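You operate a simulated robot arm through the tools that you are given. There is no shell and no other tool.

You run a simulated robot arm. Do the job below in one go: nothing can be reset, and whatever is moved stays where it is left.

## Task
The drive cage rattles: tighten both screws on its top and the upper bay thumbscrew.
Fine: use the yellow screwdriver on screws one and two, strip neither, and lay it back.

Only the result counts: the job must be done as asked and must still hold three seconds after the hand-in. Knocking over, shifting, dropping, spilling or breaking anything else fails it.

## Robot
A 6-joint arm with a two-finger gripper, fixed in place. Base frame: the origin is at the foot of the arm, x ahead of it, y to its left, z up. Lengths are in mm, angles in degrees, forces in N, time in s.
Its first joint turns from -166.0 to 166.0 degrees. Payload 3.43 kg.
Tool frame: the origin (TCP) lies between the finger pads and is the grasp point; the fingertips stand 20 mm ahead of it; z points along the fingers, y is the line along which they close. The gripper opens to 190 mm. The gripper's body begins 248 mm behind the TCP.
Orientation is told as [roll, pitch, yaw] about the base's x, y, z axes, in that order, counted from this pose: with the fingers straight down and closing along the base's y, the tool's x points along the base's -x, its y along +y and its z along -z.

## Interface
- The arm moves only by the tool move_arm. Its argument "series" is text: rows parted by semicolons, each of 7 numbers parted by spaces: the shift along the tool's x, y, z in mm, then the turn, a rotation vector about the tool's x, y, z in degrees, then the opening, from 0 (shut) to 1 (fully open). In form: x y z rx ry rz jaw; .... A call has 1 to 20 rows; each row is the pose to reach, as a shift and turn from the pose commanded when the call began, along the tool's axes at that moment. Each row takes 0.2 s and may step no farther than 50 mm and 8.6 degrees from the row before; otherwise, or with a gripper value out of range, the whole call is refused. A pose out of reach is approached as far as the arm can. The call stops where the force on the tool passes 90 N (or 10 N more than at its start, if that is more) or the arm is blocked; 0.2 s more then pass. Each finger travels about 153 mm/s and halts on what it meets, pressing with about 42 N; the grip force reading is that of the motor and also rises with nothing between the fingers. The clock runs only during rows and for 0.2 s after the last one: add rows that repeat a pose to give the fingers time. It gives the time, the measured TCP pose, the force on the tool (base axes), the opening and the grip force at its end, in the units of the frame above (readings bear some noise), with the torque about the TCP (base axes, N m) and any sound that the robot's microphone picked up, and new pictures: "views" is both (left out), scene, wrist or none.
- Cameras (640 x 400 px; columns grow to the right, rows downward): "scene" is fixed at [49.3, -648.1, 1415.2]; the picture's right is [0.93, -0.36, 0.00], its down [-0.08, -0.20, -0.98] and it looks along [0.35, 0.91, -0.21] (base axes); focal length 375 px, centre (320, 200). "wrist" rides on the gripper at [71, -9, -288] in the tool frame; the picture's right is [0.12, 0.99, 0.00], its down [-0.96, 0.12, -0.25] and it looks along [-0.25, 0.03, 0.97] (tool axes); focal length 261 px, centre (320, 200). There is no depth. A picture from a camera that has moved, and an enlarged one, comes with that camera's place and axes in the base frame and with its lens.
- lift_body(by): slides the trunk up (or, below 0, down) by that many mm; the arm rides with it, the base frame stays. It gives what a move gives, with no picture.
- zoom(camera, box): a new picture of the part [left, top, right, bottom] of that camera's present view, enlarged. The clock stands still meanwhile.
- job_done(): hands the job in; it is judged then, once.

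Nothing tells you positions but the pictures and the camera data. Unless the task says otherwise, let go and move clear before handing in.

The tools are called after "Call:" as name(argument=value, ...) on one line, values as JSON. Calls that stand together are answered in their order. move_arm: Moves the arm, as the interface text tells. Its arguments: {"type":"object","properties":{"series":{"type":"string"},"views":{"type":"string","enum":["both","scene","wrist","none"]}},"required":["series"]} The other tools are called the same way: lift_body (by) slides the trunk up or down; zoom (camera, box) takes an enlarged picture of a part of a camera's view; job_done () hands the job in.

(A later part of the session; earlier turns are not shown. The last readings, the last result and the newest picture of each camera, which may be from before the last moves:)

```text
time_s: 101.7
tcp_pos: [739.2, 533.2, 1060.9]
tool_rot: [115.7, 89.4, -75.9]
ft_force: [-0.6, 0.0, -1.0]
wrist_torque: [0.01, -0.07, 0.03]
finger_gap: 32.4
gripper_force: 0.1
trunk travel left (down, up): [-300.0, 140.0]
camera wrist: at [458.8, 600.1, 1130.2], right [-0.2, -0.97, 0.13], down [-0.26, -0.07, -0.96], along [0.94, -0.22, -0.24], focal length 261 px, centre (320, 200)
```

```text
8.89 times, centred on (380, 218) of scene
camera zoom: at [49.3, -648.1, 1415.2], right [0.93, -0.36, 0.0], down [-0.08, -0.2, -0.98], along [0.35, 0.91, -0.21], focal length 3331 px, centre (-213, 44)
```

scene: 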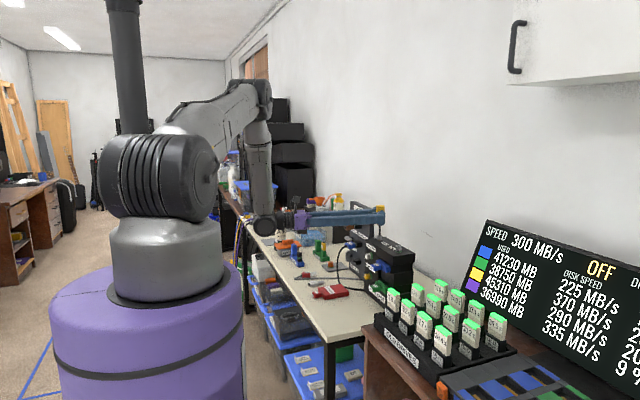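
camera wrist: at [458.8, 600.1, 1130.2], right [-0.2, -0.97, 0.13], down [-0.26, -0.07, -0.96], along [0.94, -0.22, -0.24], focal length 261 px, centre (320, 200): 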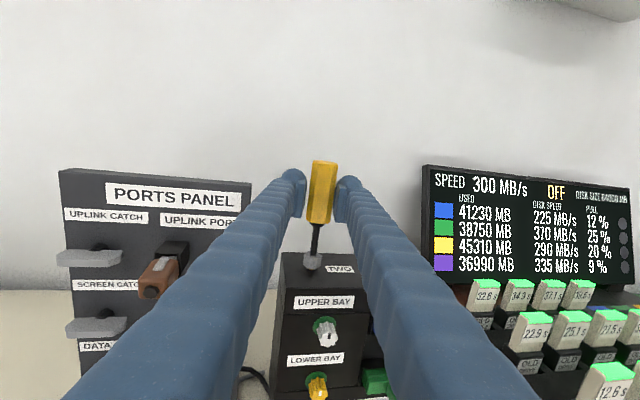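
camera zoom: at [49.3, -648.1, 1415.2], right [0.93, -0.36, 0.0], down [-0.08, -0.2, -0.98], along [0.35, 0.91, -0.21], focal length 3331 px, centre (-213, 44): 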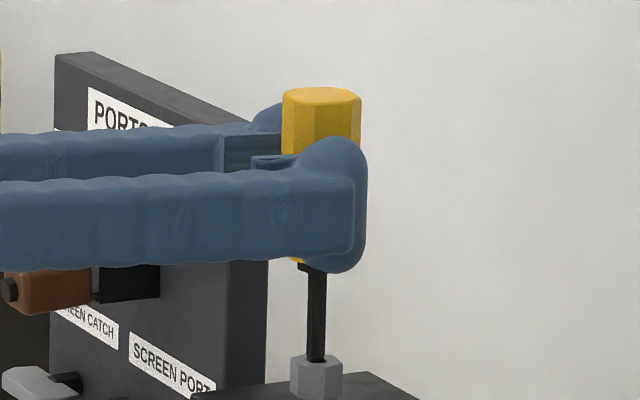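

The driver stands in the socket, leaning only about 3°, so re-gripping from above is workable. I'll open wider, retreat straight back 65 mm without touching it, and look.

Call:
move_arm(series="0 0 0 0 0 0 0.22; 0 0 0 0 0 0 0.28; 0 0 0 0 0 0 0.35; 0 0 -5 0 0 0 0.35; 0 0 -15 0 0 0 0.35; 0 0 -30 0 0 0 0.35; 0 0 -48 0 0 0 0.35; 0 0 -65 0 0 0 0.35; 0 0 -65 0 0 0 0.35", views="both")

Call:
zoom(camera="wrist", box=[280, 150, 360, 280])

Call:
zoom(camera="scene", box=[365, 195, 395, 240])

```text
time_s: 103.7
tcp_pos: [675.7, 544.5, 1060.5]
tool_rot: [116.7, 89.5, -74.9]
ft_force: [-0.2, 0.4, 0.7]
wrist_torque: [-0.01, -0.01, -0.02]
finger_gap: 66.2
gripper_force: 0.1
trunk travel left (down, up): [-300.0, 140.0]
camera wrist: at [395.5, 611.5, 1130.3], right [-0.2, -0.97, 0.13], down [-0.26, -0.07, -0.96], along [0.94, -0.22, -0.24], focal length 261 px, centre (320, 200)
```

scene: 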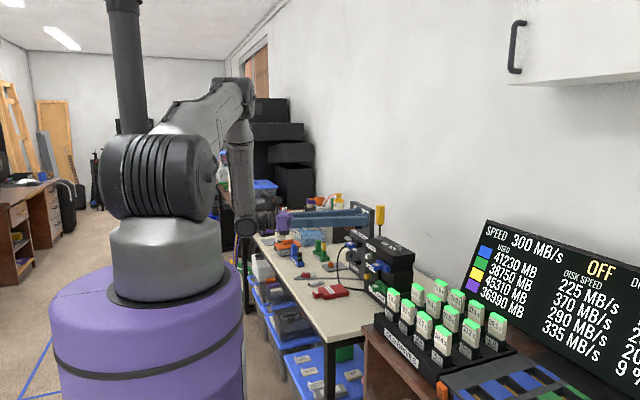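
wrist: 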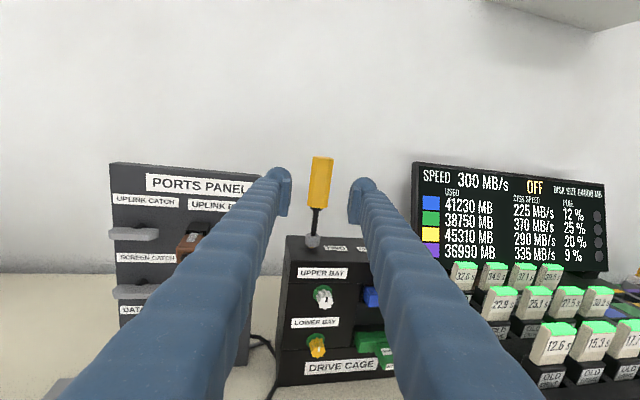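

```text
3.08 times, centred on (320, 215) of wrist
camera zoom: at [395.5, 611.5, 1130.3], right [-0.2, -0.97, 0.13], down [-0.26, -0.07, -0.96], along [0.94, -0.22, -0.24], focal length 802 px, centre (320, 154)
```

zoom: 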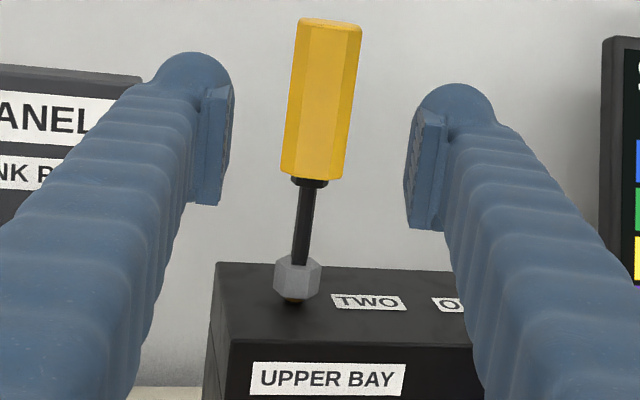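

```text
8.89 times, centred on (380, 218) of scene
camera zoom: at [49.3, -648.1, 1415.2], right [0.93, -0.36, 0.0], down [-0.08, -0.2, -0.98], along [0.35, 0.91, -0.21], focal length 3331 px, centre (-213, 44)
```

zoom: 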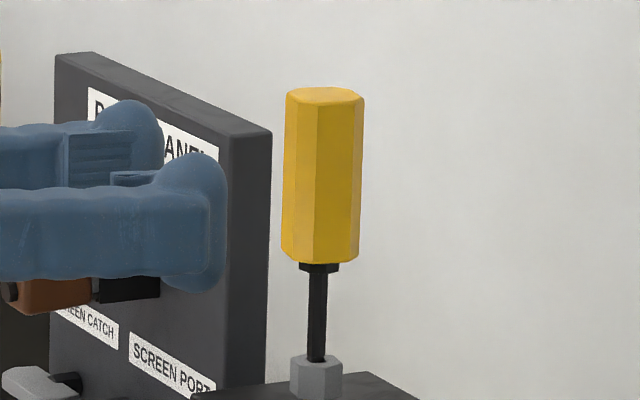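

The driver stands upright in screw two's socket. I'll raise the hand and rotate it to point straight down above the driver, with the jaws set to close along the −11.6° direction on its flats.

Call:
move_arm(series="25 0 0 -3.464 -3.464 3.464 0.4; 50 0 0 -6.928 -6.928 6.928 0.4; 75 0 0 -10.392 -10.392 10.392 0.4; 100 0 0 -13.856 -13.856 13.856 0.4; 120 0 0 -17.321 -17.321 17.321 0.4; 140 0 5 -20.785 -20.785 20.785 0.4; 155 0 10 -24.249 -24.249 24.249 0.4; 170 0 17 -27.713 -27.713 27.713 0.4; 180 0 24 -31.177 -31.177 31.177 0.4; 190 0 31 -34.641 -34.641 34.641 0.4; 190 0 38 -38.105 -38.105 38.105 0.4; 190 0 45 -41.569 -41.569 41.569 0.4; 190 0 51 -45.033 -45.033 45.033 0.4; 190 0 57 -48.497 -48.497 48.497 0.4; 190 -1 62 -51.962 -51.962 51.962 0.4; 190 -1 66 -55.426 -55.426 55.426 0.4; 190 -1 69 -58.89 -58.89 58.89 0.4; 190 -1 71 -62.354 -62.354 62.354 0.4; 190 -1 72.5 -65.818 -65.818 65.818 0.4; 190 -1 73.3 -69.282 -69.282 69.282 0.4", views="none")

Call:
move_arm(series="0 0 0 0 0 0 0.4; 0 0 0 0 0 0 0.4; 0 0 0 0 0 0 0.4; 0 0 0 0 0 0 0.4; 0 0 0 0 0 0 0.4", views="both")

```text
time_s: 107.9
tcp_pos: [747.5, 534.7, 1251.0]
tool_rot: [-0.2, 0.5, 78.5]
ft_force: [0.3, -0.1, -0.1]
wrist_torque: [0.09, 0.08, 0.03]
finger_gap: 76.3
gripper_force: 0.1
trunk travel left (down, up): [-300.0, 140.0]
```

```text
time_s: 109.1
tcp_pos: [747.2, 534.0, 1250.2]
tool_rot: [-0.3, 0.6, 78.5]
ft_force: [-0.4, 0.1, 0.0]
wrist_torque: [-0.01, 0.03, 0.02]
finger_gap: 75.9
gripper_force: 0.1
trunk travel left (down, up): [-300.0, 140.0]
camera wrist: at [740.8, 467.4, 1539.4], right [-1.0, 0.08, 0.0], down [0.08, 0.97, 0.24], along [0.02, 0.24, -0.97], focal length 261 px, centre (320, 200)
```

scene: 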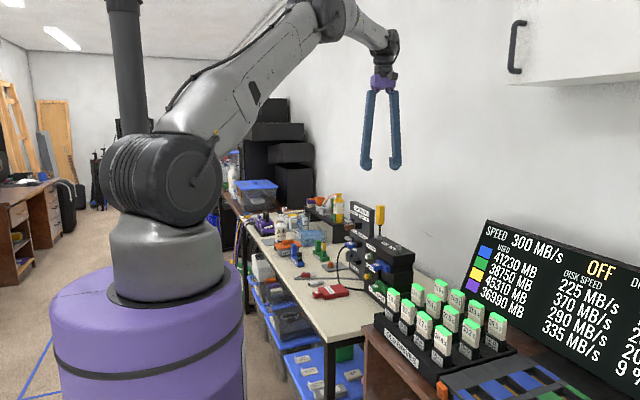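
wrist: 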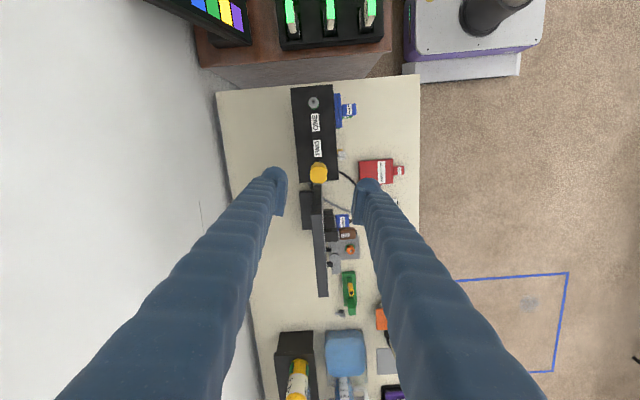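

The tool points down above the driver. I'll zoom in to centre on the handle.

Call:
zoom(camera="wrist", box=[280, 140, 360, 210])

Call:
zoom(camera="scene", box=[340, 130, 420, 250])

```text
5.71 times, centred on (320, 175) of wrist
camera zoom: at [740.8, 467.4, 1539.4], right [-1.0, 0.08, 0.0], down [0.08, 0.97, 0.24], along [0.02, 0.24, -0.97], focal length 1489 px, centre (320, 343)
```

zoom: 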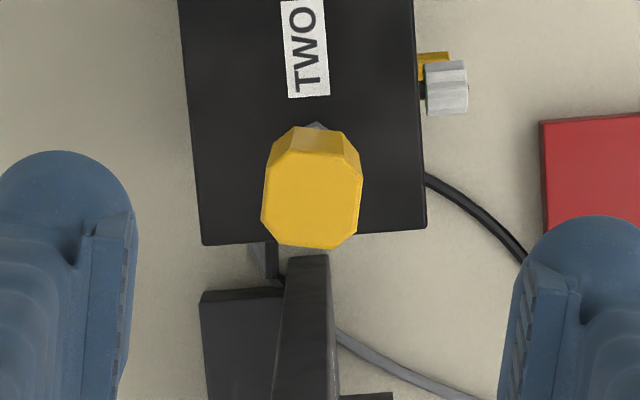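

```text
3.33 times, centred on (380, 190) of scene
camera zoom: at [49.3, -648.1, 1415.2], right [0.93, -0.36, 0.0], down [-0.08, -0.2, -0.98], along [0.35, 0.91, -0.21], focal length 1249 px, centre (120, 233)
```

zoom: 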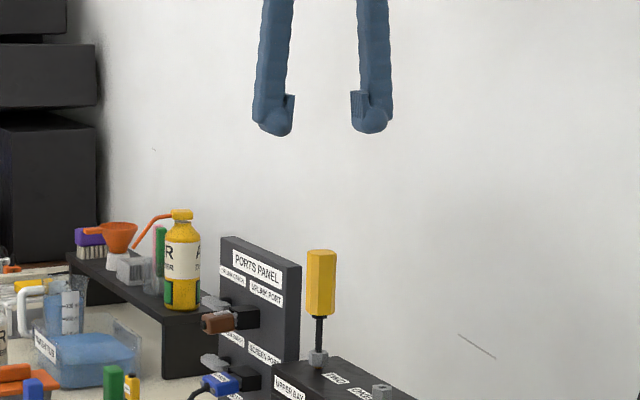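

The handle top is centred at about (750, 531) at z≈1098. I'll true the tool to vertical, centre on the handle, and lower to just above it.

Call:
move_arm(series="1 -1.4 25 -0.06 -0.3 0 0.4; 2.3 -2.8 55 -0.13 -0.64 0 0.4; 2.3 -2.8 85 -0.13 -0.64 0 0.4; 2.3 -2.8 110 -0.13 -0.64 0 0.4; 2.3 -2.8 118 -0.13 -0.64 0 0.4; 2.3 -2.8 118 -0.13 -0.64 0 0.4; 2.3 -2.8 118 -0.13 -0.64 0 0.4; 2.3 -2.8 118 -0.13 -0.64 0 0.4", views="both")

Call:
zoom(camera="wrist", box=[260, 140, 380, 240])

Call:
zoom(camera="scene", box=[350, 180, 410, 250])

```text
time_s: 110.9
tcp_pos: [750.1, 528.4, 1132.0]
tool_rot: [0.0, -0.1, 78.5]
ft_force: [0.5, -0.6, 0.7]
wrist_torque: [0.02, -0.01, 0.03]
finger_gap: 75.8
gripper_force: 0.1
trunk travel left (down, up): [-300.0, 140.0]
camera wrist: at [743.9, 458.5, 1419.4], right [-1.0, 0.08, 0.0], down [0.08, 0.97, 0.25], along [0.02, 0.25, -0.97], focal length 261 px, centre (320, 200)
```

scene: 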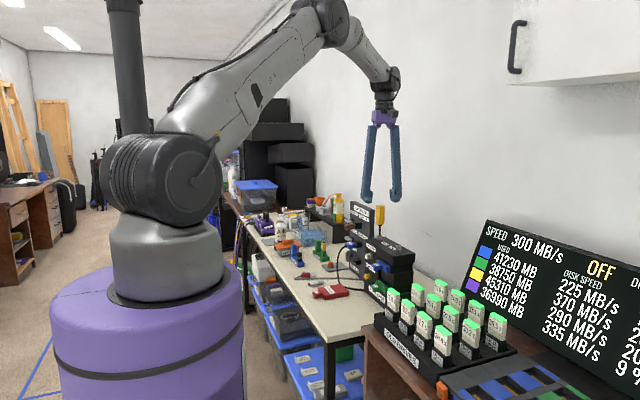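
wrist: 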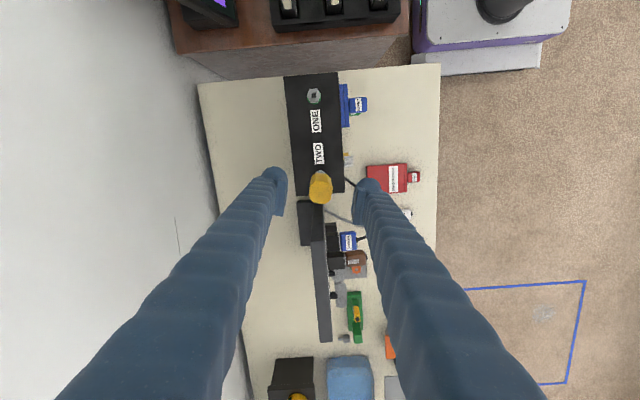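

```text
4.00 times, centred on (320, 190) of wrist
camera zoom: at [743.9, 458.5, 1419.4], right [-1.0, 0.08, 0.0], down [0.08, 0.97, 0.25], along [0.02, 0.25, -0.97], focal length 1043 px, centre (320, 240)
```

zoom: 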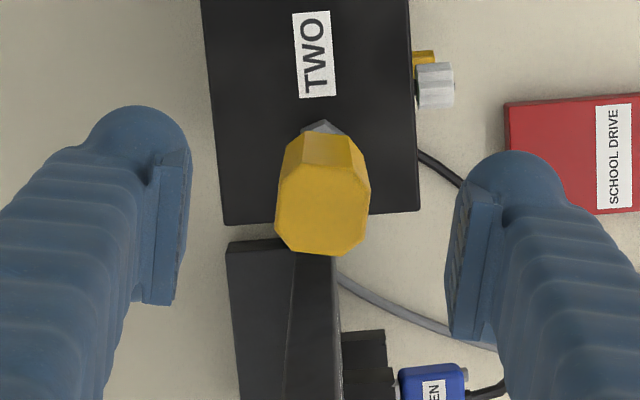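

```text
5.71 times, centred on (380, 215) of scene
camera zoom: at [49.3, -648.1, 1415.2], right [0.93, -0.36, 0.0], down [-0.08, -0.2, -0.98], along [0.35, 0.91, -0.21], focal length 2141 px, centre (-23, 114)
```

zoom: 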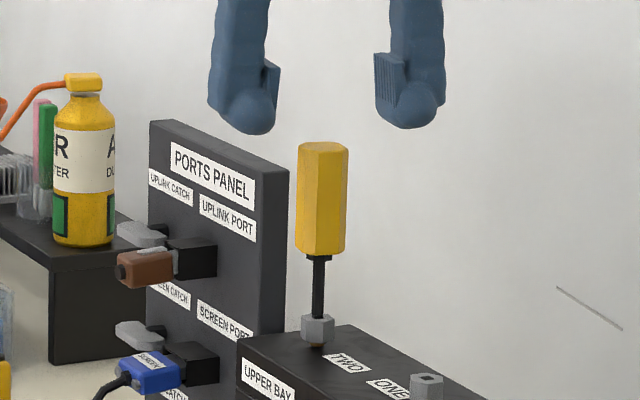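

Tool vertical confirmed, and the handle is about 1.3 mm off in tool x and 1.1 mm in tool y. I'll centre and lower 52 mm so the pads straddle the upper handle, then verify before closing.

Call:
move_arm(series="-1.3 1.1 5 0 0 0 0.4; -1.3 1.1 18 0 0 0 0.4; -1.3 1.1 32 0 0 0 0.4; -1.3 1.1 44 0 0 0 0.4; -1.3 1.1 52 0 0 0 0.4; -1.3 1.1 52 0 0 0 0.4; -1.3 1.1 52 0 0 0 0.4", views="none")

Call:
zoom(camera="wrist", box=[260, 140, 380, 240])

Call:
zoom(camera="scene", box=[350, 180, 410, 250])

```text
time_s: 112.5
tcp_pos: [748.6, 530.7, 1081.3]
tool_rot: [0.0, 0.0, 78.5]
ft_force: [-0.4, 0.1, 1.1]
wrist_torque: [0.0, 0.02, 0.02]
finger_gap: 76.0
gripper_force: 0.1
trunk travel left (down, up): [-300.0, 140.0]
```

```text
4.00 times, centred on (320, 190) of wrist
camera zoom: at [742.5, 459.9, 1369.4], right [-1.0, 0.08, 0.0], down [0.08, 0.97, 0.25], along [0.02, 0.25, -0.97], focal length 1043 px, centre (320, 240)
```

zoom: 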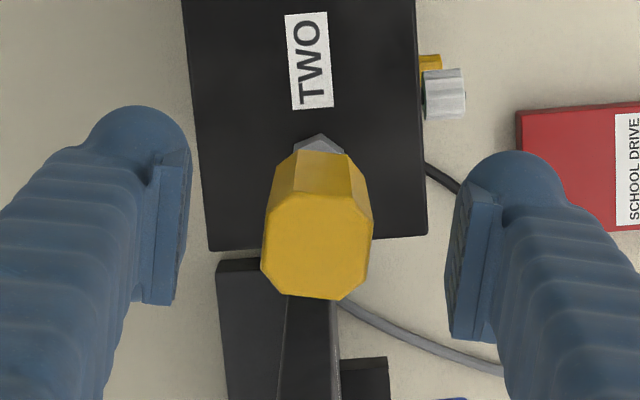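

```text
5.71 times, centred on (380, 215) of scene
camera zoom: at [49.3, -648.1, 1415.2], right [0.93, -0.36, 0.0], down [-0.08, -0.2, -0.98], along [0.35, 0.91, -0.21], focal length 2141 px, centre (-23, 114)
```

zoom: 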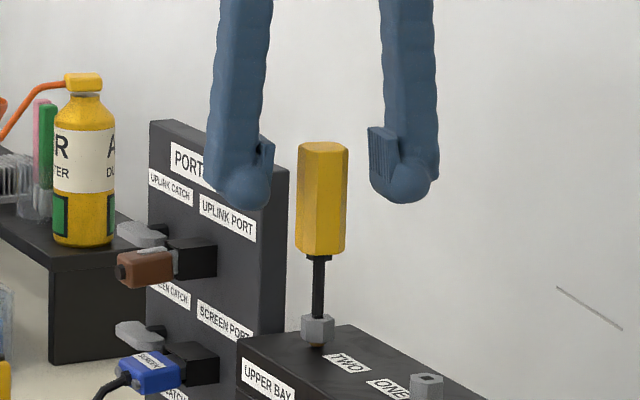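

Centred to within 1 mm and aligned with the flats. I'll close slowly.

Call:
move_arm(series="0 -0.5 0 0 0 0 0.3; 0 -0.5 0 0 0 0 0.22; 0 -0.5 0 0 0 0 0.18; 0 -0.5 0 0 0 0 0.165; 0 -0.5 0 0 0 0 0.155; 0 -0.5 0 0 0 0 0.145; 0 -0.5 0 0 0 0 0.13; 0 -0.5 0 0 0 0 0.1; 0 -0.5 0 0 0 0 0.05; 0 -0.5 0 0 0 0 0; 0 -0.5 0 0 0 0 0", views="none")

Call:
zoom(camera="wrist", box=[260, 140, 380, 240])

Call:
zoom(camera="scene", box=[360, 195, 400, 245])

```text
time_s: 114.9
tcp_pos: [750.1, 530.8, 1082.0]
tool_rot: [0.0, -0.1, 78.4]
ft_force: [0.1, 0.0, 0.3]
wrist_torque: [0.03, 0.01, 0.01]
finger_gap: 27.6
gripper_force: 41.3
trunk travel left (down, up): [-300.0, 140.0]
```

```text
4.00 times, centred on (320, 190) of wrist
camera zoom: at [743.4, 459.9, 1369.4], right [-1.0, 0.08, 0.0], down [0.08, 0.97, 0.25], along [0.02, 0.25, -0.97], focal length 1043 px, centre (320, 240)
```

zoom: 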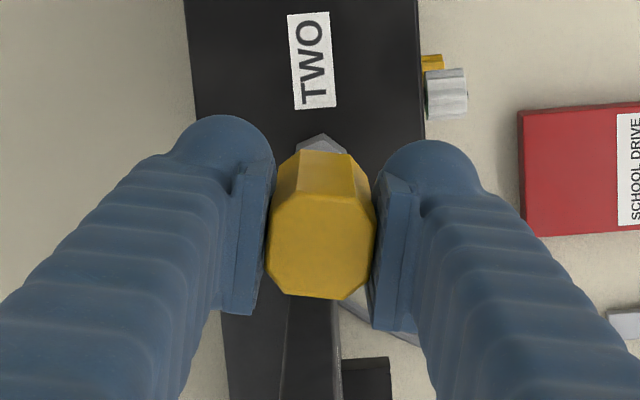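

```text
8.00 times, centred on (380, 220) of scene
camera zoom: at [49.3, -648.1, 1415.2], right [0.93, -0.36, 0.0], down [-0.08, -0.2, -0.98], along [0.35, 0.91, -0.21], focal length 2998 px, centre (-160, 40)
```

zoom: 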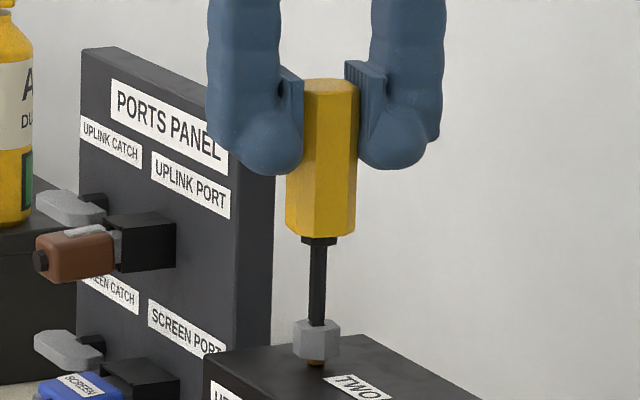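

The driver is now held from above with no side load. I'll turn clockwise, positive about tool z, 24° first and check the forces.

Call:
move_arm(series="0 0 0 0 0 4 0; 0 0 0 0 0 8 0; 0 0 0 0 0 12 0; 0 0 0 0 0 16 0; 0 0 0 0 0 20 0; 0 0 0 0 0 24 0; 0 0 0 0 0 24 0", views="none")

Call:
zoom(camera="scene", box=[370, 226, 390, 246])

```text
time_s: 116.5
tcp_pos: [748.3, 530.5, 1081.5]
tool_rot: [0.0, -0.2, 54.4]
ft_force: [1.0, -5.0, 9.9]
wrist_torque: [-0.48, -0.03, -0.03]
finger_gap: 27.4
gripper_force: 42.4
trunk travel left (down, up): [-300.0, 140.0]
```

```text
16.00 times, centred on (380, 236) of scene
camera zoom: at [49.3, -648.1, 1415.2], right [0.93, -0.36, 0.0], down [-0.08, -0.2, -0.98], along [0.35, 0.91, -0.21], focal length 5996 px, centre (-640, -376)
```

zoom: 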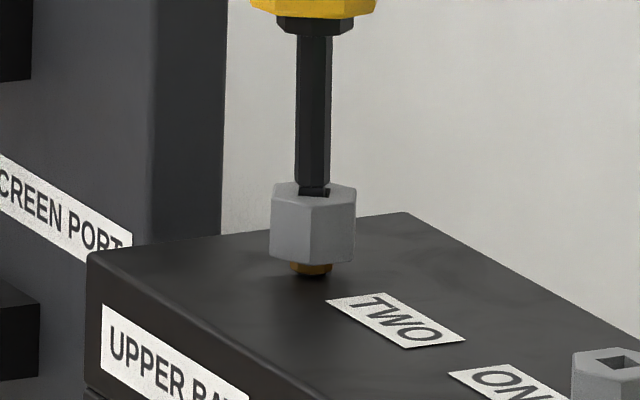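

Screw two is following the driver. I'll shift slightly to relieve the 5 N side load and continue another 28°.

Call:
move_arm(series="0.5 -0.35 -0.7 0 0 4 0; 0.5 -0.35 -0.7 0 0 8 0; 0.5 -0.35 -0.7 0 0 12 0; 0.5 -0.35 -0.7 0 0 16 0; 0.5 -0.35 -0.7 0 0 20 0; 0.5 -0.35 -0.7 0 0 24 0; 0.5 -0.35 -0.7 0 0 28 0; 0.5 -0.35 -0.7 0 0 28 0", views="none")

Call:
zoom(camera="scene", box=[370, 226, 390, 246])

Call:
zoom(camera="wrist", box=[260, 140, 380, 240])

```text
time_s: 118.3
tcp_pos: [749.8, 532.4, 1080.6]
tool_rot: [0.0, -0.2, 26.5]
ft_force: [2.1, 2.7, 7.8]
wrist_torque: [0.29, -0.21, -0.04]
finger_gap: 27.7
gripper_force: 41.6
trunk travel left (down, up): [-300.0, 140.0]
```

```text
16.00 times, centred on (380, 236) of scene
camera zoom: at [49.3, -648.1, 1415.2], right [0.93, -0.36, 0.0], down [-0.08, -0.2, -0.98], along [0.35, 0.91, -0.21], focal length 5996 px, centre (-640, -376)
```

zoom: 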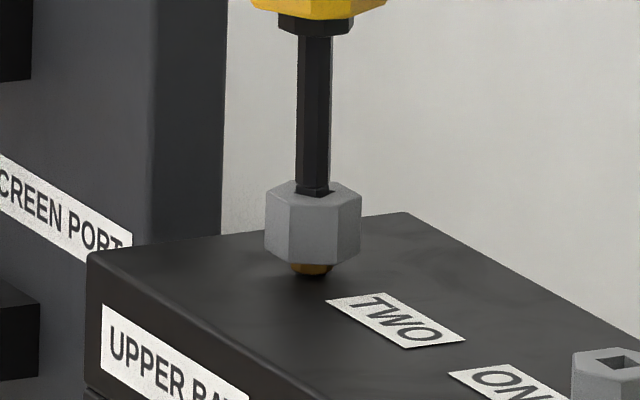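

```text
4.00 times, centred on (320, 190) of wrist
camera zoom: at [689.2, 492.4, 1369.0], right [-0.55, 0.84, 0.0], down [0.81, 0.53, 0.25], along [0.21, 0.14, -0.97], focal length 1043 px, centre (320, 240)
```

zoom: 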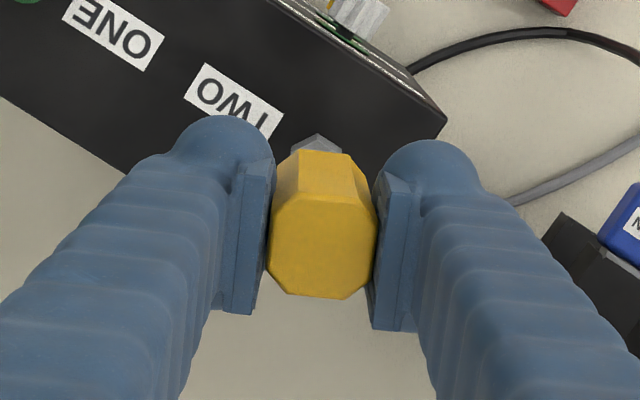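

Hand rotation is 52° so far and the screw is following well. I'll continue in smaller increments: 16° more, then check the ring.

Call:
move_arm(series="0 0 0 0 0 4 0; 0 0 0 0 0 8 0; 0 0 0 0 0 12 0; 0 0 0 0 0 16 0; 0 0 0 0 0 16 0", views="none")

Call:
zoom(camera="scene", box=[370, 226, 390, 246])

```text
time_s: 119.5
tcp_pos: [749.0, 531.0, 1081.6]
tool_rot: [0.0, -0.2, 10.5]
ft_force: [4.8, 0.7, 8.6]
wrist_torque: [0.01, -0.42, -0.01]
finger_gap: 27.6
gripper_force: 42.3
trunk travel left (down, up): [-300.0, 140.0]
```

```text
16.00 times, centred on (380, 236) of scene
camera zoom: at [49.3, -648.1, 1415.2], right [0.93, -0.36, 0.0], down [-0.08, -0.2, -0.98], along [0.35, 0.91, -0.21], focal length 5996 px, centre (-640, -376)
```

zoom: 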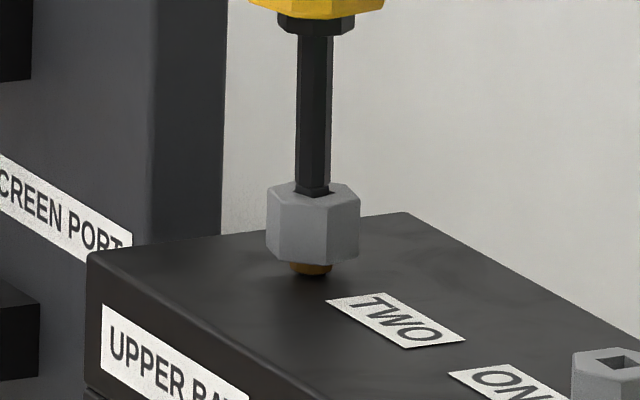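

Still orange at 68° of hand turn. I'll add 8° and check.

Call:
move_arm(series="0 0 0 0 0 2 0; 0 0 0 0 0 4 0; 0 0 0 0 0 6 0; 0 0 0 0 0 8 0; 0 0 0 0 0 8 0", views="none")

Call:
zoom(camera="scene", box=[370, 226, 390, 246])

```text
time_s: 120.7
tcp_pos: [750.0, 530.9, 1080.5]
tool_rot: [0.1, -0.1, 2.5]
ft_force: [2.5, 1.5, 0.7]
wrist_torque: [0.21, -0.28, 0.02]
finger_gap: 27.6
gripper_force: 42.5
trunk travel left (down, up): [-300.0, 140.0]
```

```text
16.00 times, centred on (380, 236) of scene
camera zoom: at [49.3, -648.1, 1415.2], right [0.93, -0.36, 0.0], down [-0.08, -0.2, -0.98], along [0.35, 0.91, -0.21], focal length 5996 px, centre (-640, -376)
```

zoom: 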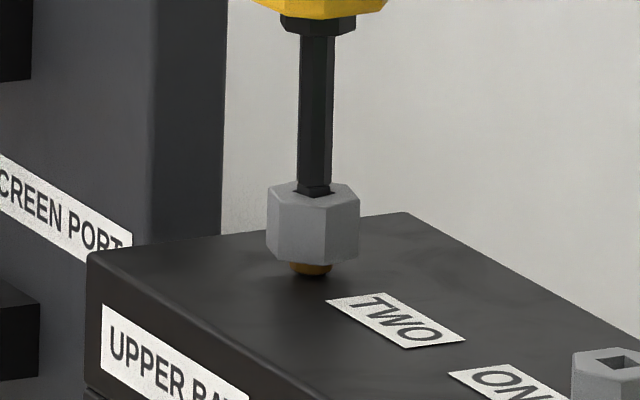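

Call:
move_arm(series="0 0 0 0 0 2 0; 0 0 0 0 0 4 0; 0 0 0 0 0 6 0; 0 0 0 0 0 6 0", views="none")

Call:
zoom(camera="scene", box=[370, 226, 390, 246])

```text
time_s: 121.7
tcp_pos: [749.8, 529.7, 1083.6]
tool_rot: [0.0, -0.1, -3.5]
ft_force: [3.6, -1.4, 1.7]
wrist_torque: [-0.08, -0.24, 0.09]
finger_gap: 27.5
gripper_force: 42.0
trunk travel left (down, up): [-300.0, 140.0]
```

```text
16.00 times, centred on (380, 236) of scene
camera zoom: at [49.3, -648.1, 1415.2], right [0.93, -0.36, 0.0], down [-0.08, -0.2, -0.98], along [0.35, 0.91, -0.21], focal length 5996 px, centre (-640, -376)
```

zoom: 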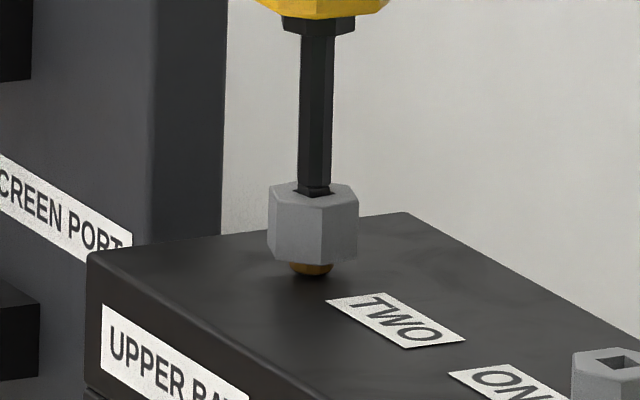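

Torque about the vertical is appearing (0.09 N m), so the slack is taken up. I'll go 5° more and check.

Call:
move_arm(series="0 0 0 0 0 2 0; 0 0 0 0 0 4 0; 0 0 0 0 0 5 0; 0 0 0 0 0 5 0", views="none")

Call:
zoom(camera="scene", box=[370, 226, 390, 246])

```text
time_s: 122.7
tcp_pos: [748.9, 530.5, 1081.6]
tool_rot: [0.0, 0.0, -8.5]
ft_force: [2.3, -0.5, -2.2]
wrist_torque: [0.03, -0.21, 0.08]
finger_gap: 27.6
gripper_force: 42.0
trunk travel left (down, up): [-300.0, 140.0]
```

```text
16.00 times, centred on (380, 236) of scene
camera zoom: at [49.3, -648.1, 1415.2], right [0.93, -0.36, 0.0], down [-0.08, -0.2, -0.98], along [0.35, 0.91, -0.21], focal length 5996 px, centre (-640, -376)
```

zoom: 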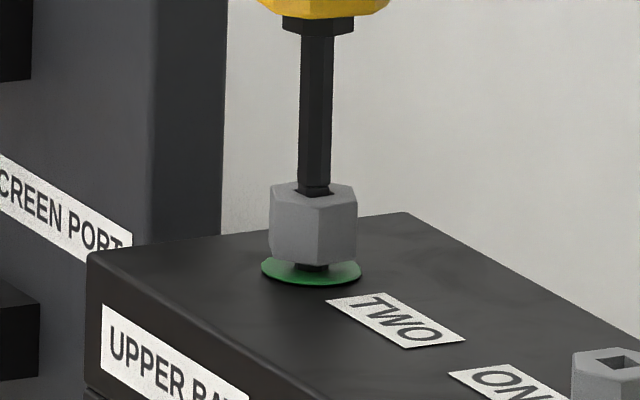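

Screw two's ring is green. I'll add 3° for margin, then relax back within the slack.

Call:
move_arm(series="0 0 0 0 0 1.5 0; 0 0 0 0 0 3 0; 0 0 0 0 0 3 0; 0 0 0 0 0 0 0; 0 0 0 0 0 -3 0; 0 0 0 0 0 -5 0; 0 0 0 0 0 -5 0; 0 0 0 0 0 -5 0", views="none")

Call:
zoom(camera="scene", box=[370, 226, 390, 246])

Call:
zoom(camera="scene", box=[355, 190, 415, 265])

```text
time_s: 124.5
tcp_pos: [749.8, 531.2, 1082.4]
tool_rot: [0.2, -0.1, -3.5]
ft_force: [-0.6, 1.3, -0.8]
wrist_torque: [0.06, 0.12, 0.01]
finger_gap: 27.4
gripper_force: 41.5
trunk travel left (down, up): [-300.0, 140.0]
```

```text
16.00 times, centred on (380, 236) of scene
camera zoom: at [49.3, -648.1, 1415.2], right [0.93, -0.36, 0.0], down [-0.08, -0.2, -0.98], along [0.35, 0.91, -0.21], focal length 5996 px, centre (-640, -376)
```

zoom: 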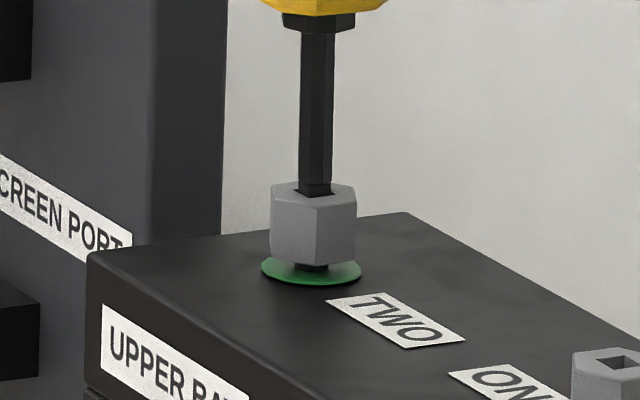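

```text
5.33 times, centred on (385, 228) of scene
camera zoom: at [49.3, -648.1, 1415.2], right [0.93, -0.36, 0.0], down [-0.08, -0.2, -0.98], along [0.35, 0.91, -0.21], focal length 1999 px, centre (-27, 53)
```

zoom: 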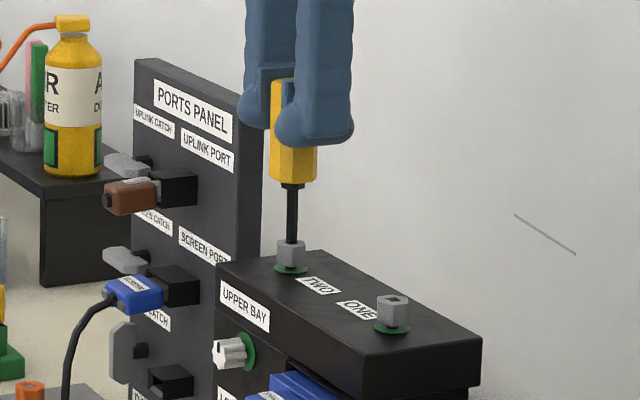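

All three fasteners show green. To lay the driver back I need a side grip again, so I'll release it standing in the socket and rise clear.

Call:
move_arm(series="0 0 0 0 0 0 0.16; 0 0 0 0 0 0 0.2; 0 0 0 0 0 0 0.28; 0 0 0 0 0 0 0.37; 0 0 -15 0 0 0 0.37; 0 0 -40 0 0 0 0.37; 0 0 -70 0 0 0 0.37; 0 0 -100 0 0 0 0.37; 0 0 -100 0 0 0 0.37; 0 0 -100 0 0 0 0.37", views="both")

Call:
zoom(camera="wrist", box=[260, 140, 380, 240])

Call:
zoom(camera="scene", box=[355, 190, 415, 265])

```text
time_s: 126.7
tcp_pos: [749.5, 531.8, 1182.4]
tool_rot: [0.0, -0.1, -3.5]
ft_force: [0.4, 0.5, -0.1]
wrist_torque: [-0.02, -0.01, 0.0]
finger_gap: 70.2
gripper_force: 0.0
trunk travel left (down, up): [-300.0, 140.0]
camera wrist: at [678.0, 527.7, 1469.2], right [-0.06, 1.0, 0.0], down [0.97, 0.06, 0.25], along [0.25, 0.02, -0.97], focal length 261 px, centre (320, 200)
```

scene: 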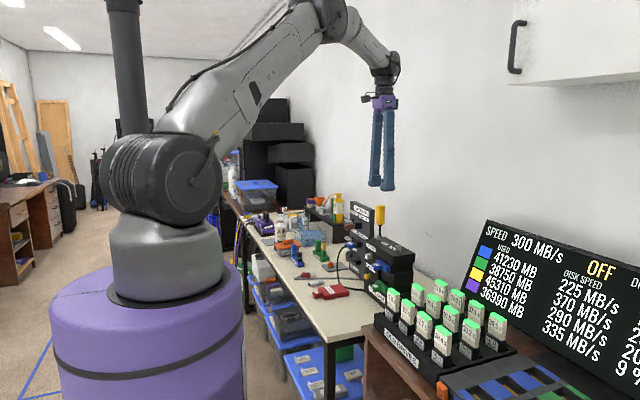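
wrist: 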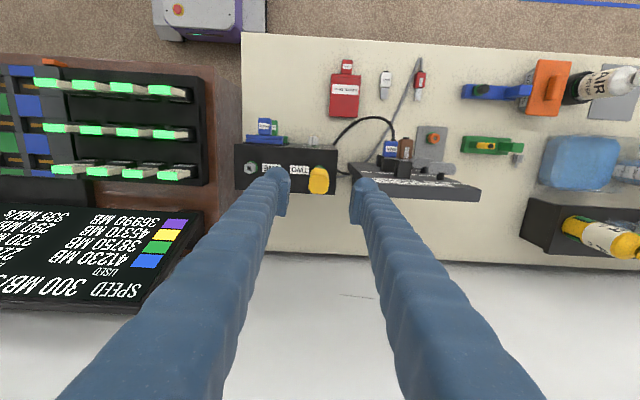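

```text
4.00 times, centred on (320, 190) of wrist
camera zoom: at [678.0, 527.7, 1469.2], right [-0.06, 1.0, 0.0], down [0.97, 0.06, 0.25], along [0.25, 0.02, -0.97], focal length 1043 px, centre (320, 240)
```

zoom: 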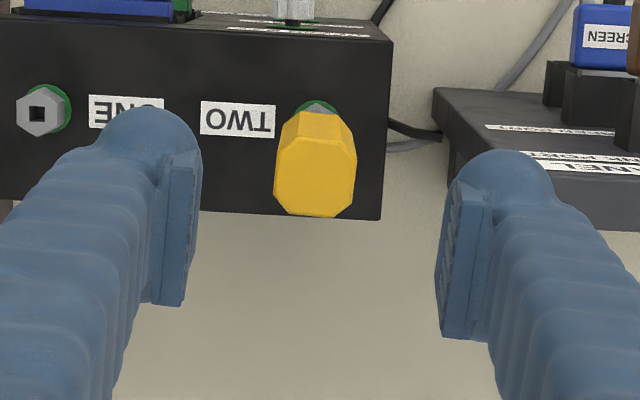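

```text
5.33 times, centred on (385, 228) of scene
camera zoom: at [49.3, -648.1, 1415.2], right [0.93, -0.36, 0.0], down [-0.08, -0.2, -0.98], along [0.35, 0.91, -0.21], focal length 1999 px, centre (-27, 53)
```

zoom: 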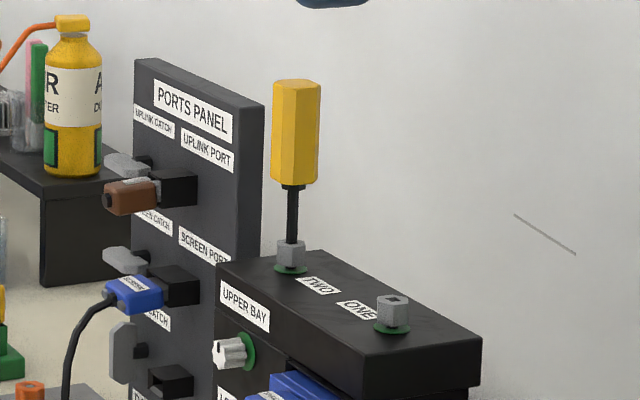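

The driver stands steady in the socket, with its top at about (750, 531). I'll pitch the hand up to horizontal while backing away, ready to grip from the side.

Call:
move_arm(series="7 0 0 0 -6 0 0.37; 14 0 0 0 -12 0 0.37; 21 0 0 0 -18 0 0.37; 28 0 0 0 -24 0 0.37; 35 0 0 0 -30 0 0.37; 42 0 0 0 -36 0 0.37; 49 0 0 0 -42 0 0.37; 56 0 0 0 -48 0 0.37; 62 0 0 0 -54 0 0.37; 68 0 0 0 -60 0 0.37; 74 0 0 0 -66 0 0.37; 78 0 0 0 -72 0 0.37; 80 0 0 0 -78 0 0.37; 80 0 0 0 -84 0 0.37; 80 0 0 0 -90 0 0.37; 80 0 0 0 -90 0 0.37; 80 0 0 0 -90 0 0.37; 80 0 0 0 -90 0 0.37", views="both")

```text
time_s: 130.5
tcp_pos: [669.2, 536.8, 1182.4]
tool_rot: [167.1, -89.7, -170.6]
ft_force: [0.4, -1.2, -0.3]
wrist_torque: [-0.02, -0.03, -0.03]
finger_gap: 70.0
gripper_force: 0.0
trunk travel left (down, up): [-300.0, 140.0]
camera wrist: at [381.9, 545.4, 1111.0], right [0.06, 0.99, -0.12], down [-0.24, 0.13, 0.96], along [0.97, -0.03, 0.25], focal length 261 px, centre (320, 200)
```

scene: 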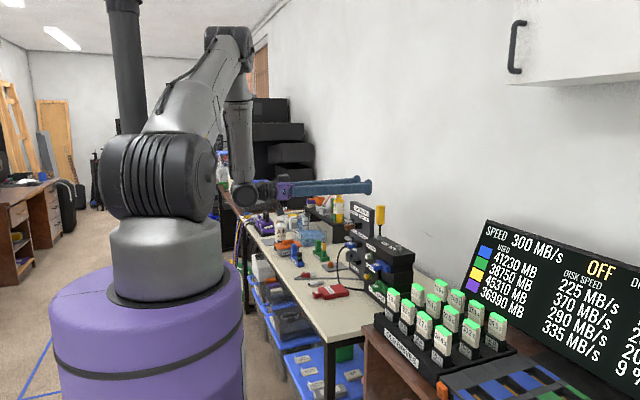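
wrist: 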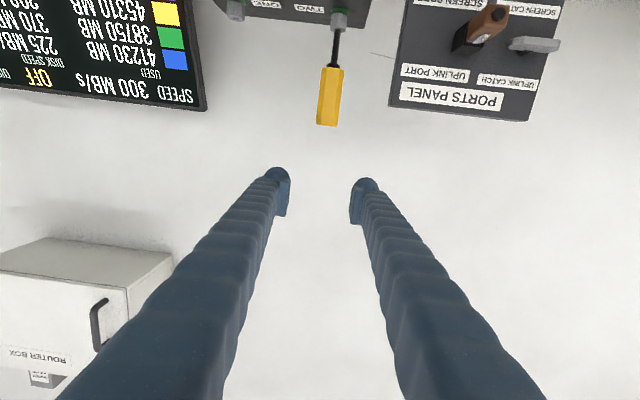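

The hand is level with the camera below. I'll descend 120 mm to handle mid-height, well in front of the driver.

Call:
move_arm(series="30 0 0 0 0 0 0.37; 60 0 0 0 0 0 0.37; 90 0 0 0 0 0 0.37; 110 0 0 0 0 0 0.37; 120 -1 0 0 0 0 0.37; 120 -1 0 0 0 0 0.37; 120 -1 0 0 0 0 0.37; 120 -1 0 0 0 0 0.37", views="both")

Call:
zoom(camera="wrist", box=[240, 130, 400, 270])

Call:
zoom(camera="scene", box=[355, 190, 415, 265])

```text
time_s: 132.3
tcp_pos: [679.0, 564.2, 1071.3]
tool_rot: [-81.1, -88.9, 76.7]
ft_force: [0.4, 0.2, -0.5]
wrist_torque: [0.02, -0.01, -0.06]
finger_gap: 70.4
gripper_force: 0.1
out of reach, approached as far as the arm can: row 1, 2, 3, 4, 5, 6, 7, 8
trunk travel left (down, up): [-300.0, 140.0]
camera wrist: at [390.6, 577.8, 1000.9], right [0.08, 0.99, -0.14], down [-0.23, 0.15, 0.96], along [0.97, -0.04, 0.24], focal length 261 px, centre (320, 200)
```

scene: 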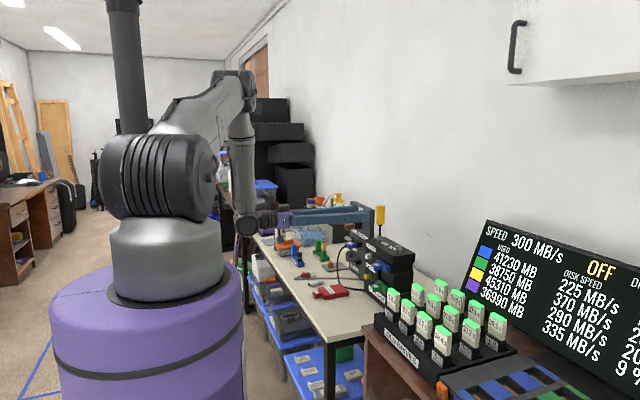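
wrist: 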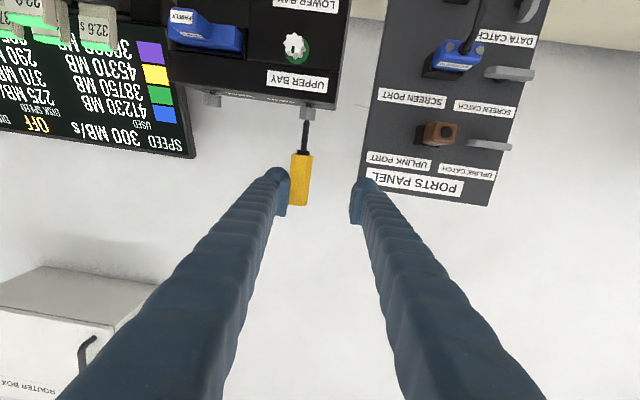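

```text
2.86 times, centred on (320, 200) of wrist
camera zoom: at [390.6, 577.8, 1000.9], right [0.08, 0.99, -0.14], down [-0.23, 0.15, 0.96], along [0.97, -0.04, 0.24], focal length 745 px, centre (320, 200)
```

zoom: 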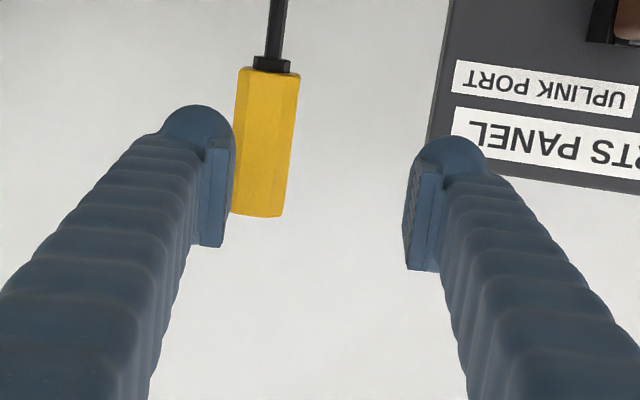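

```text
5.33 times, centred on (385, 228) of scene
camera zoom: at [49.3, -648.1, 1415.2], right [0.93, -0.36, 0.0], down [-0.08, -0.2, -0.98], along [0.35, 0.91, -0.21], focal length 1999 px, centre (-27, 53)
```

zoom: 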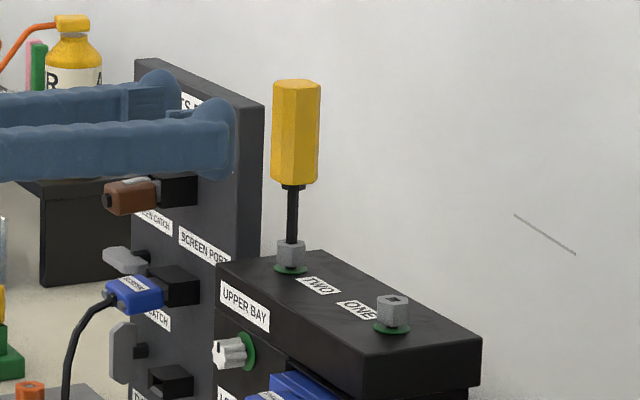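

In this flipped attitude the arm can't get low enough, and nothing was touched. I'll back away and up, then roll the hand back by −180° to the camera-up attitude that worked before.

Call:
move_arm(series="-10 -3 -10 0 0 0 0.37; -30 -9 -20 0 0 0 0.37; -60 -17 -30 0 0 0 0.37; -90 -25 -37 0 0 0 0.37; -115 -31 -37 0 0 0 0.37; -115 -31 -37 0 0 0 0.37; -115 -31 -37 0 0 0 0.37", views="none")

```text
time_s: 133.9
tcp_pos: [637.3, 535.5, 1185.6]
tool_rot: [-83.9, -89.6, 80.2]
ft_force: [0.2, 0.2, 0.1]
wrist_torque: [-0.01, -0.05, -0.02]
finger_gap: 69.9
gripper_force: 0.1
out of reach, approached as far as the arm can: row 1, 2, 3, 4
trunk travel left (down, up): [-300.0, 140.0]
```

Call:
move_arm(series="0 0 0 0 0 -6 0.37; 0 0 0 0 0 -12 0.37; 0 0 0 0 0 -18 0.37; 0 0 0 0 0 -24 0.37; 0 0 0 0 0 -30 0.37; 0 0 0 0 0 -36 0.37; 0 0 0 0 0 -42 0.37; 0 0 0 0 0 -48 0.37; 0 0 0 0 0 -54 0.37; 0 0 0 0 0 -60 0.37; 0 0 0 0 0 -66 0.37; 0 0 0 0 0 -72 0.37; 0 0 0 0 0 -78 0.37; 0 0 0 0 0 -84 0.37; 0 0 0 0 0 -90 0.37; 0 0 0 0 0 -90 0.37", views="scene")

```text
time_s: 137.3
tcp_pos: [638.2, 536.2, 1185.2]
tool_rot: [-90.2, 0.0, 86.6]
ft_force: [-0.3, 0.9, 0.5]
wrist_torque: [0.02, -0.01, 0.01]
finger_gap: 70.6
gripper_force: 0.2
trunk travel left (down, up): [-300.0, 140.0]
```

scene: 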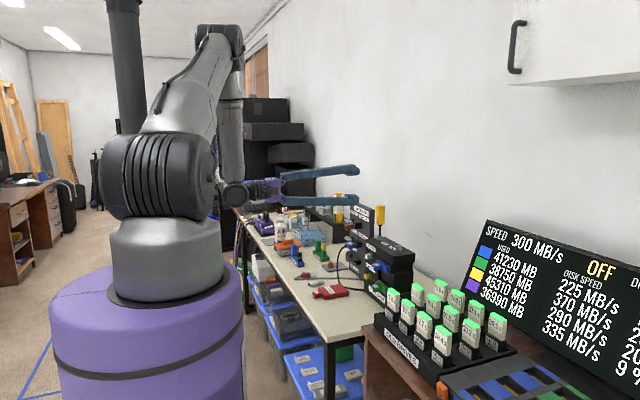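

Call:
move_arm(series="0 0 0 0 0 -6 0.37; 0 0 0 0 0 -12 0.37; 0 0 0 0 0 -18 0.37; 0 0 0 0 0 -24 0.37; 0 0 0 0 0 -30 0.37; 0 0 0 0 0 -36 0.37; 0 0 0 0 0 -42 0.37; 0 0 0 0 0 -48 0.37; 0 0 0 0 0 -54 0.37; 0 0 0 0 0 -60 0.37; 0 0 0 0 0 -66 0.37; 0 0 0 0 0 -72 0.37; 0 0 0 0 0 -78 0.37; 0 0 0 0 0 -84 0.37; 0 0 0 0 0 -90 0.37; 0 0 0 0 0 -90 0.37; 0 0 0 0 0 -90 0.37", views="both")

Call:
zoom(camera="wrist", box=[240, 190, 400, 320])

```text
time_s: 140.9
tcp_pos: [638.5, 536.2, 1183.8]
tool_rot: [-172.1, 89.8, 4.4]
ft_force: [0.6, 0.0, 0.3]
wrist_torque: [0.03, 0.01, 0.06]
finger_gap: 70.0
gripper_force: 0.0
trunk travel left (down, up): [-300.0, 140.0]
camera wrist: at [351.7, 562.1, 1254.5], right [-0.06, -0.99, 0.12], down [-0.25, -0.1, -0.96], along [0.97, -0.09, -0.24], focal length 261 px, centre (320, 200)
```

scene: 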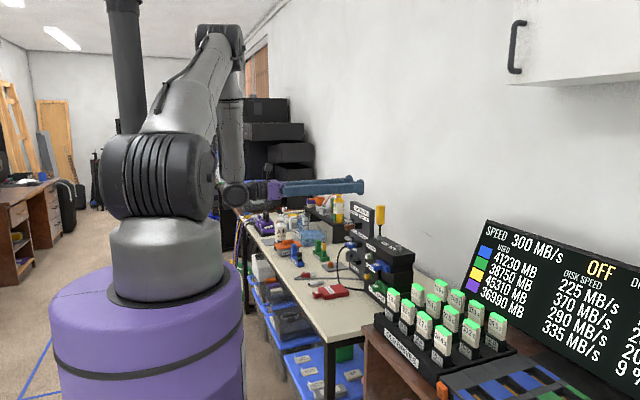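
wrist: 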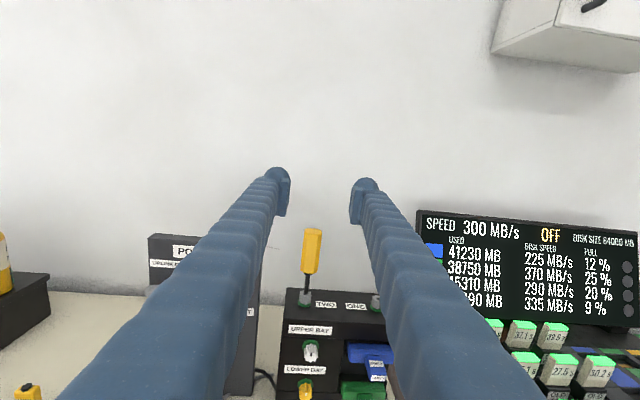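

```text
3.08 times, centred on (320, 255) of wrist
camera zoom: at [351.7, 562.1, 1254.5], right [-0.06, -0.99, 0.12], down [-0.25, -0.1, -0.96], along [0.97, -0.09, -0.24], focal length 802 px, centre (320, 31)
```

zoom: 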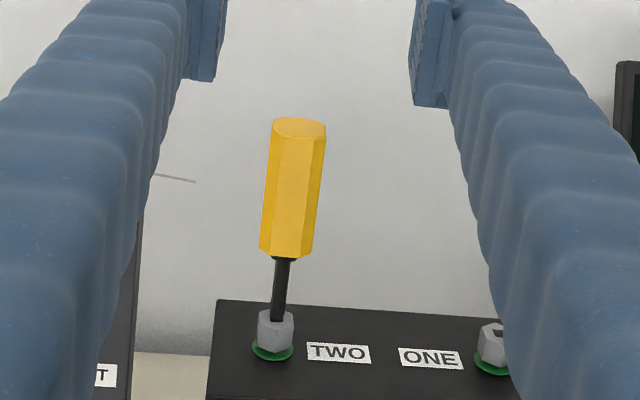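

I'm back in the camera-up attitude at azimuth −3.5°, and the driver is clearly visible and standing. Now I'll descend to handle mid-height, still well back.

Call:
move_arm(series="-30 0 0 0 0 0 0.37; -60 0 0 0 0 0 0.37; -90 -0.5 0 0 0 0 0.37; -110 -1 0 0 0 0 0.37; -122 -1.3 0 0 0 0 0.37; -122 -1.3 0 0 0 0 0.37; -122 -1.3 0 0 0 0 0.37; -122 -1.3 0 0 0 0 0.37", views="wrist")

Call:
zoom(camera="wrist", box=[240, 130, 400, 270])

Call:
zoom(camera="scene", box=[355, 190, 415, 265])

```text
time_s: 142.7
tcp_pos: [638.9, 537.2, 1063.7]
tool_rot: [-164.8, 89.8, 11.8]
ft_force: [0.5, 0.0, 0.4]
wrist_torque: [0.0, 0.0, -0.01]
finger_gap: 70.3
gripper_force: 0.0
trunk travel left (down, up): [-300.0, 140.0]
camera wrist: at [351.8, 563.4, 1133.5], right [-0.06, -0.99, 0.12], down [-0.25, -0.1, -0.96], along [0.97, -0.09, -0.24], focal length 261 px, centre (320, 200)
```

wrist: 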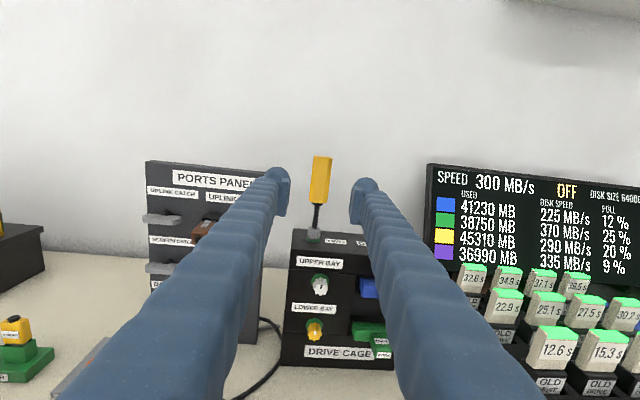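

```text
2.86 times, centred on (320, 200) of wrist
camera zoom: at [351.8, 563.4, 1133.5], right [-0.06, -0.99, 0.12], down [-0.25, -0.1, -0.96], along [0.97, -0.09, -0.24], focal length 745 px, centre (320, 200)
```

zoom: 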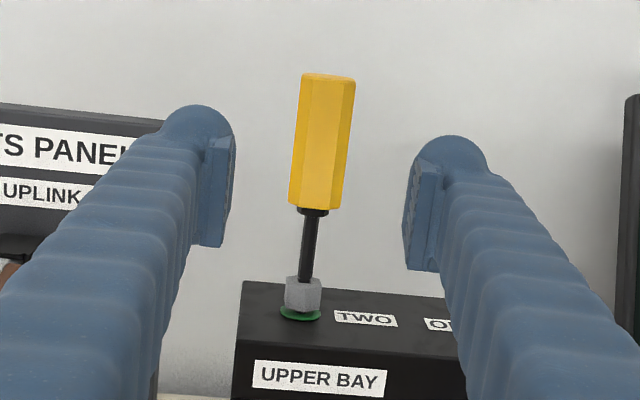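

```text
5.33 times, centred on (385, 228) of scene
camera zoom: at [49.3, -648.1, 1415.2], right [0.93, -0.36, 0.0], down [-0.08, -0.2, -0.98], along [0.35, 0.91, -0.21], focal length 1999 px, centre (-27, 53)
```

zoom: 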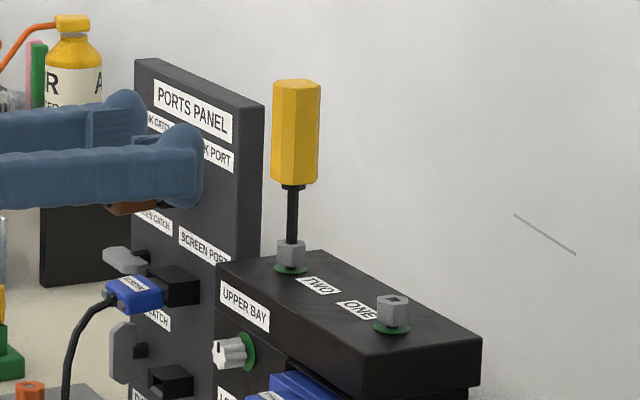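

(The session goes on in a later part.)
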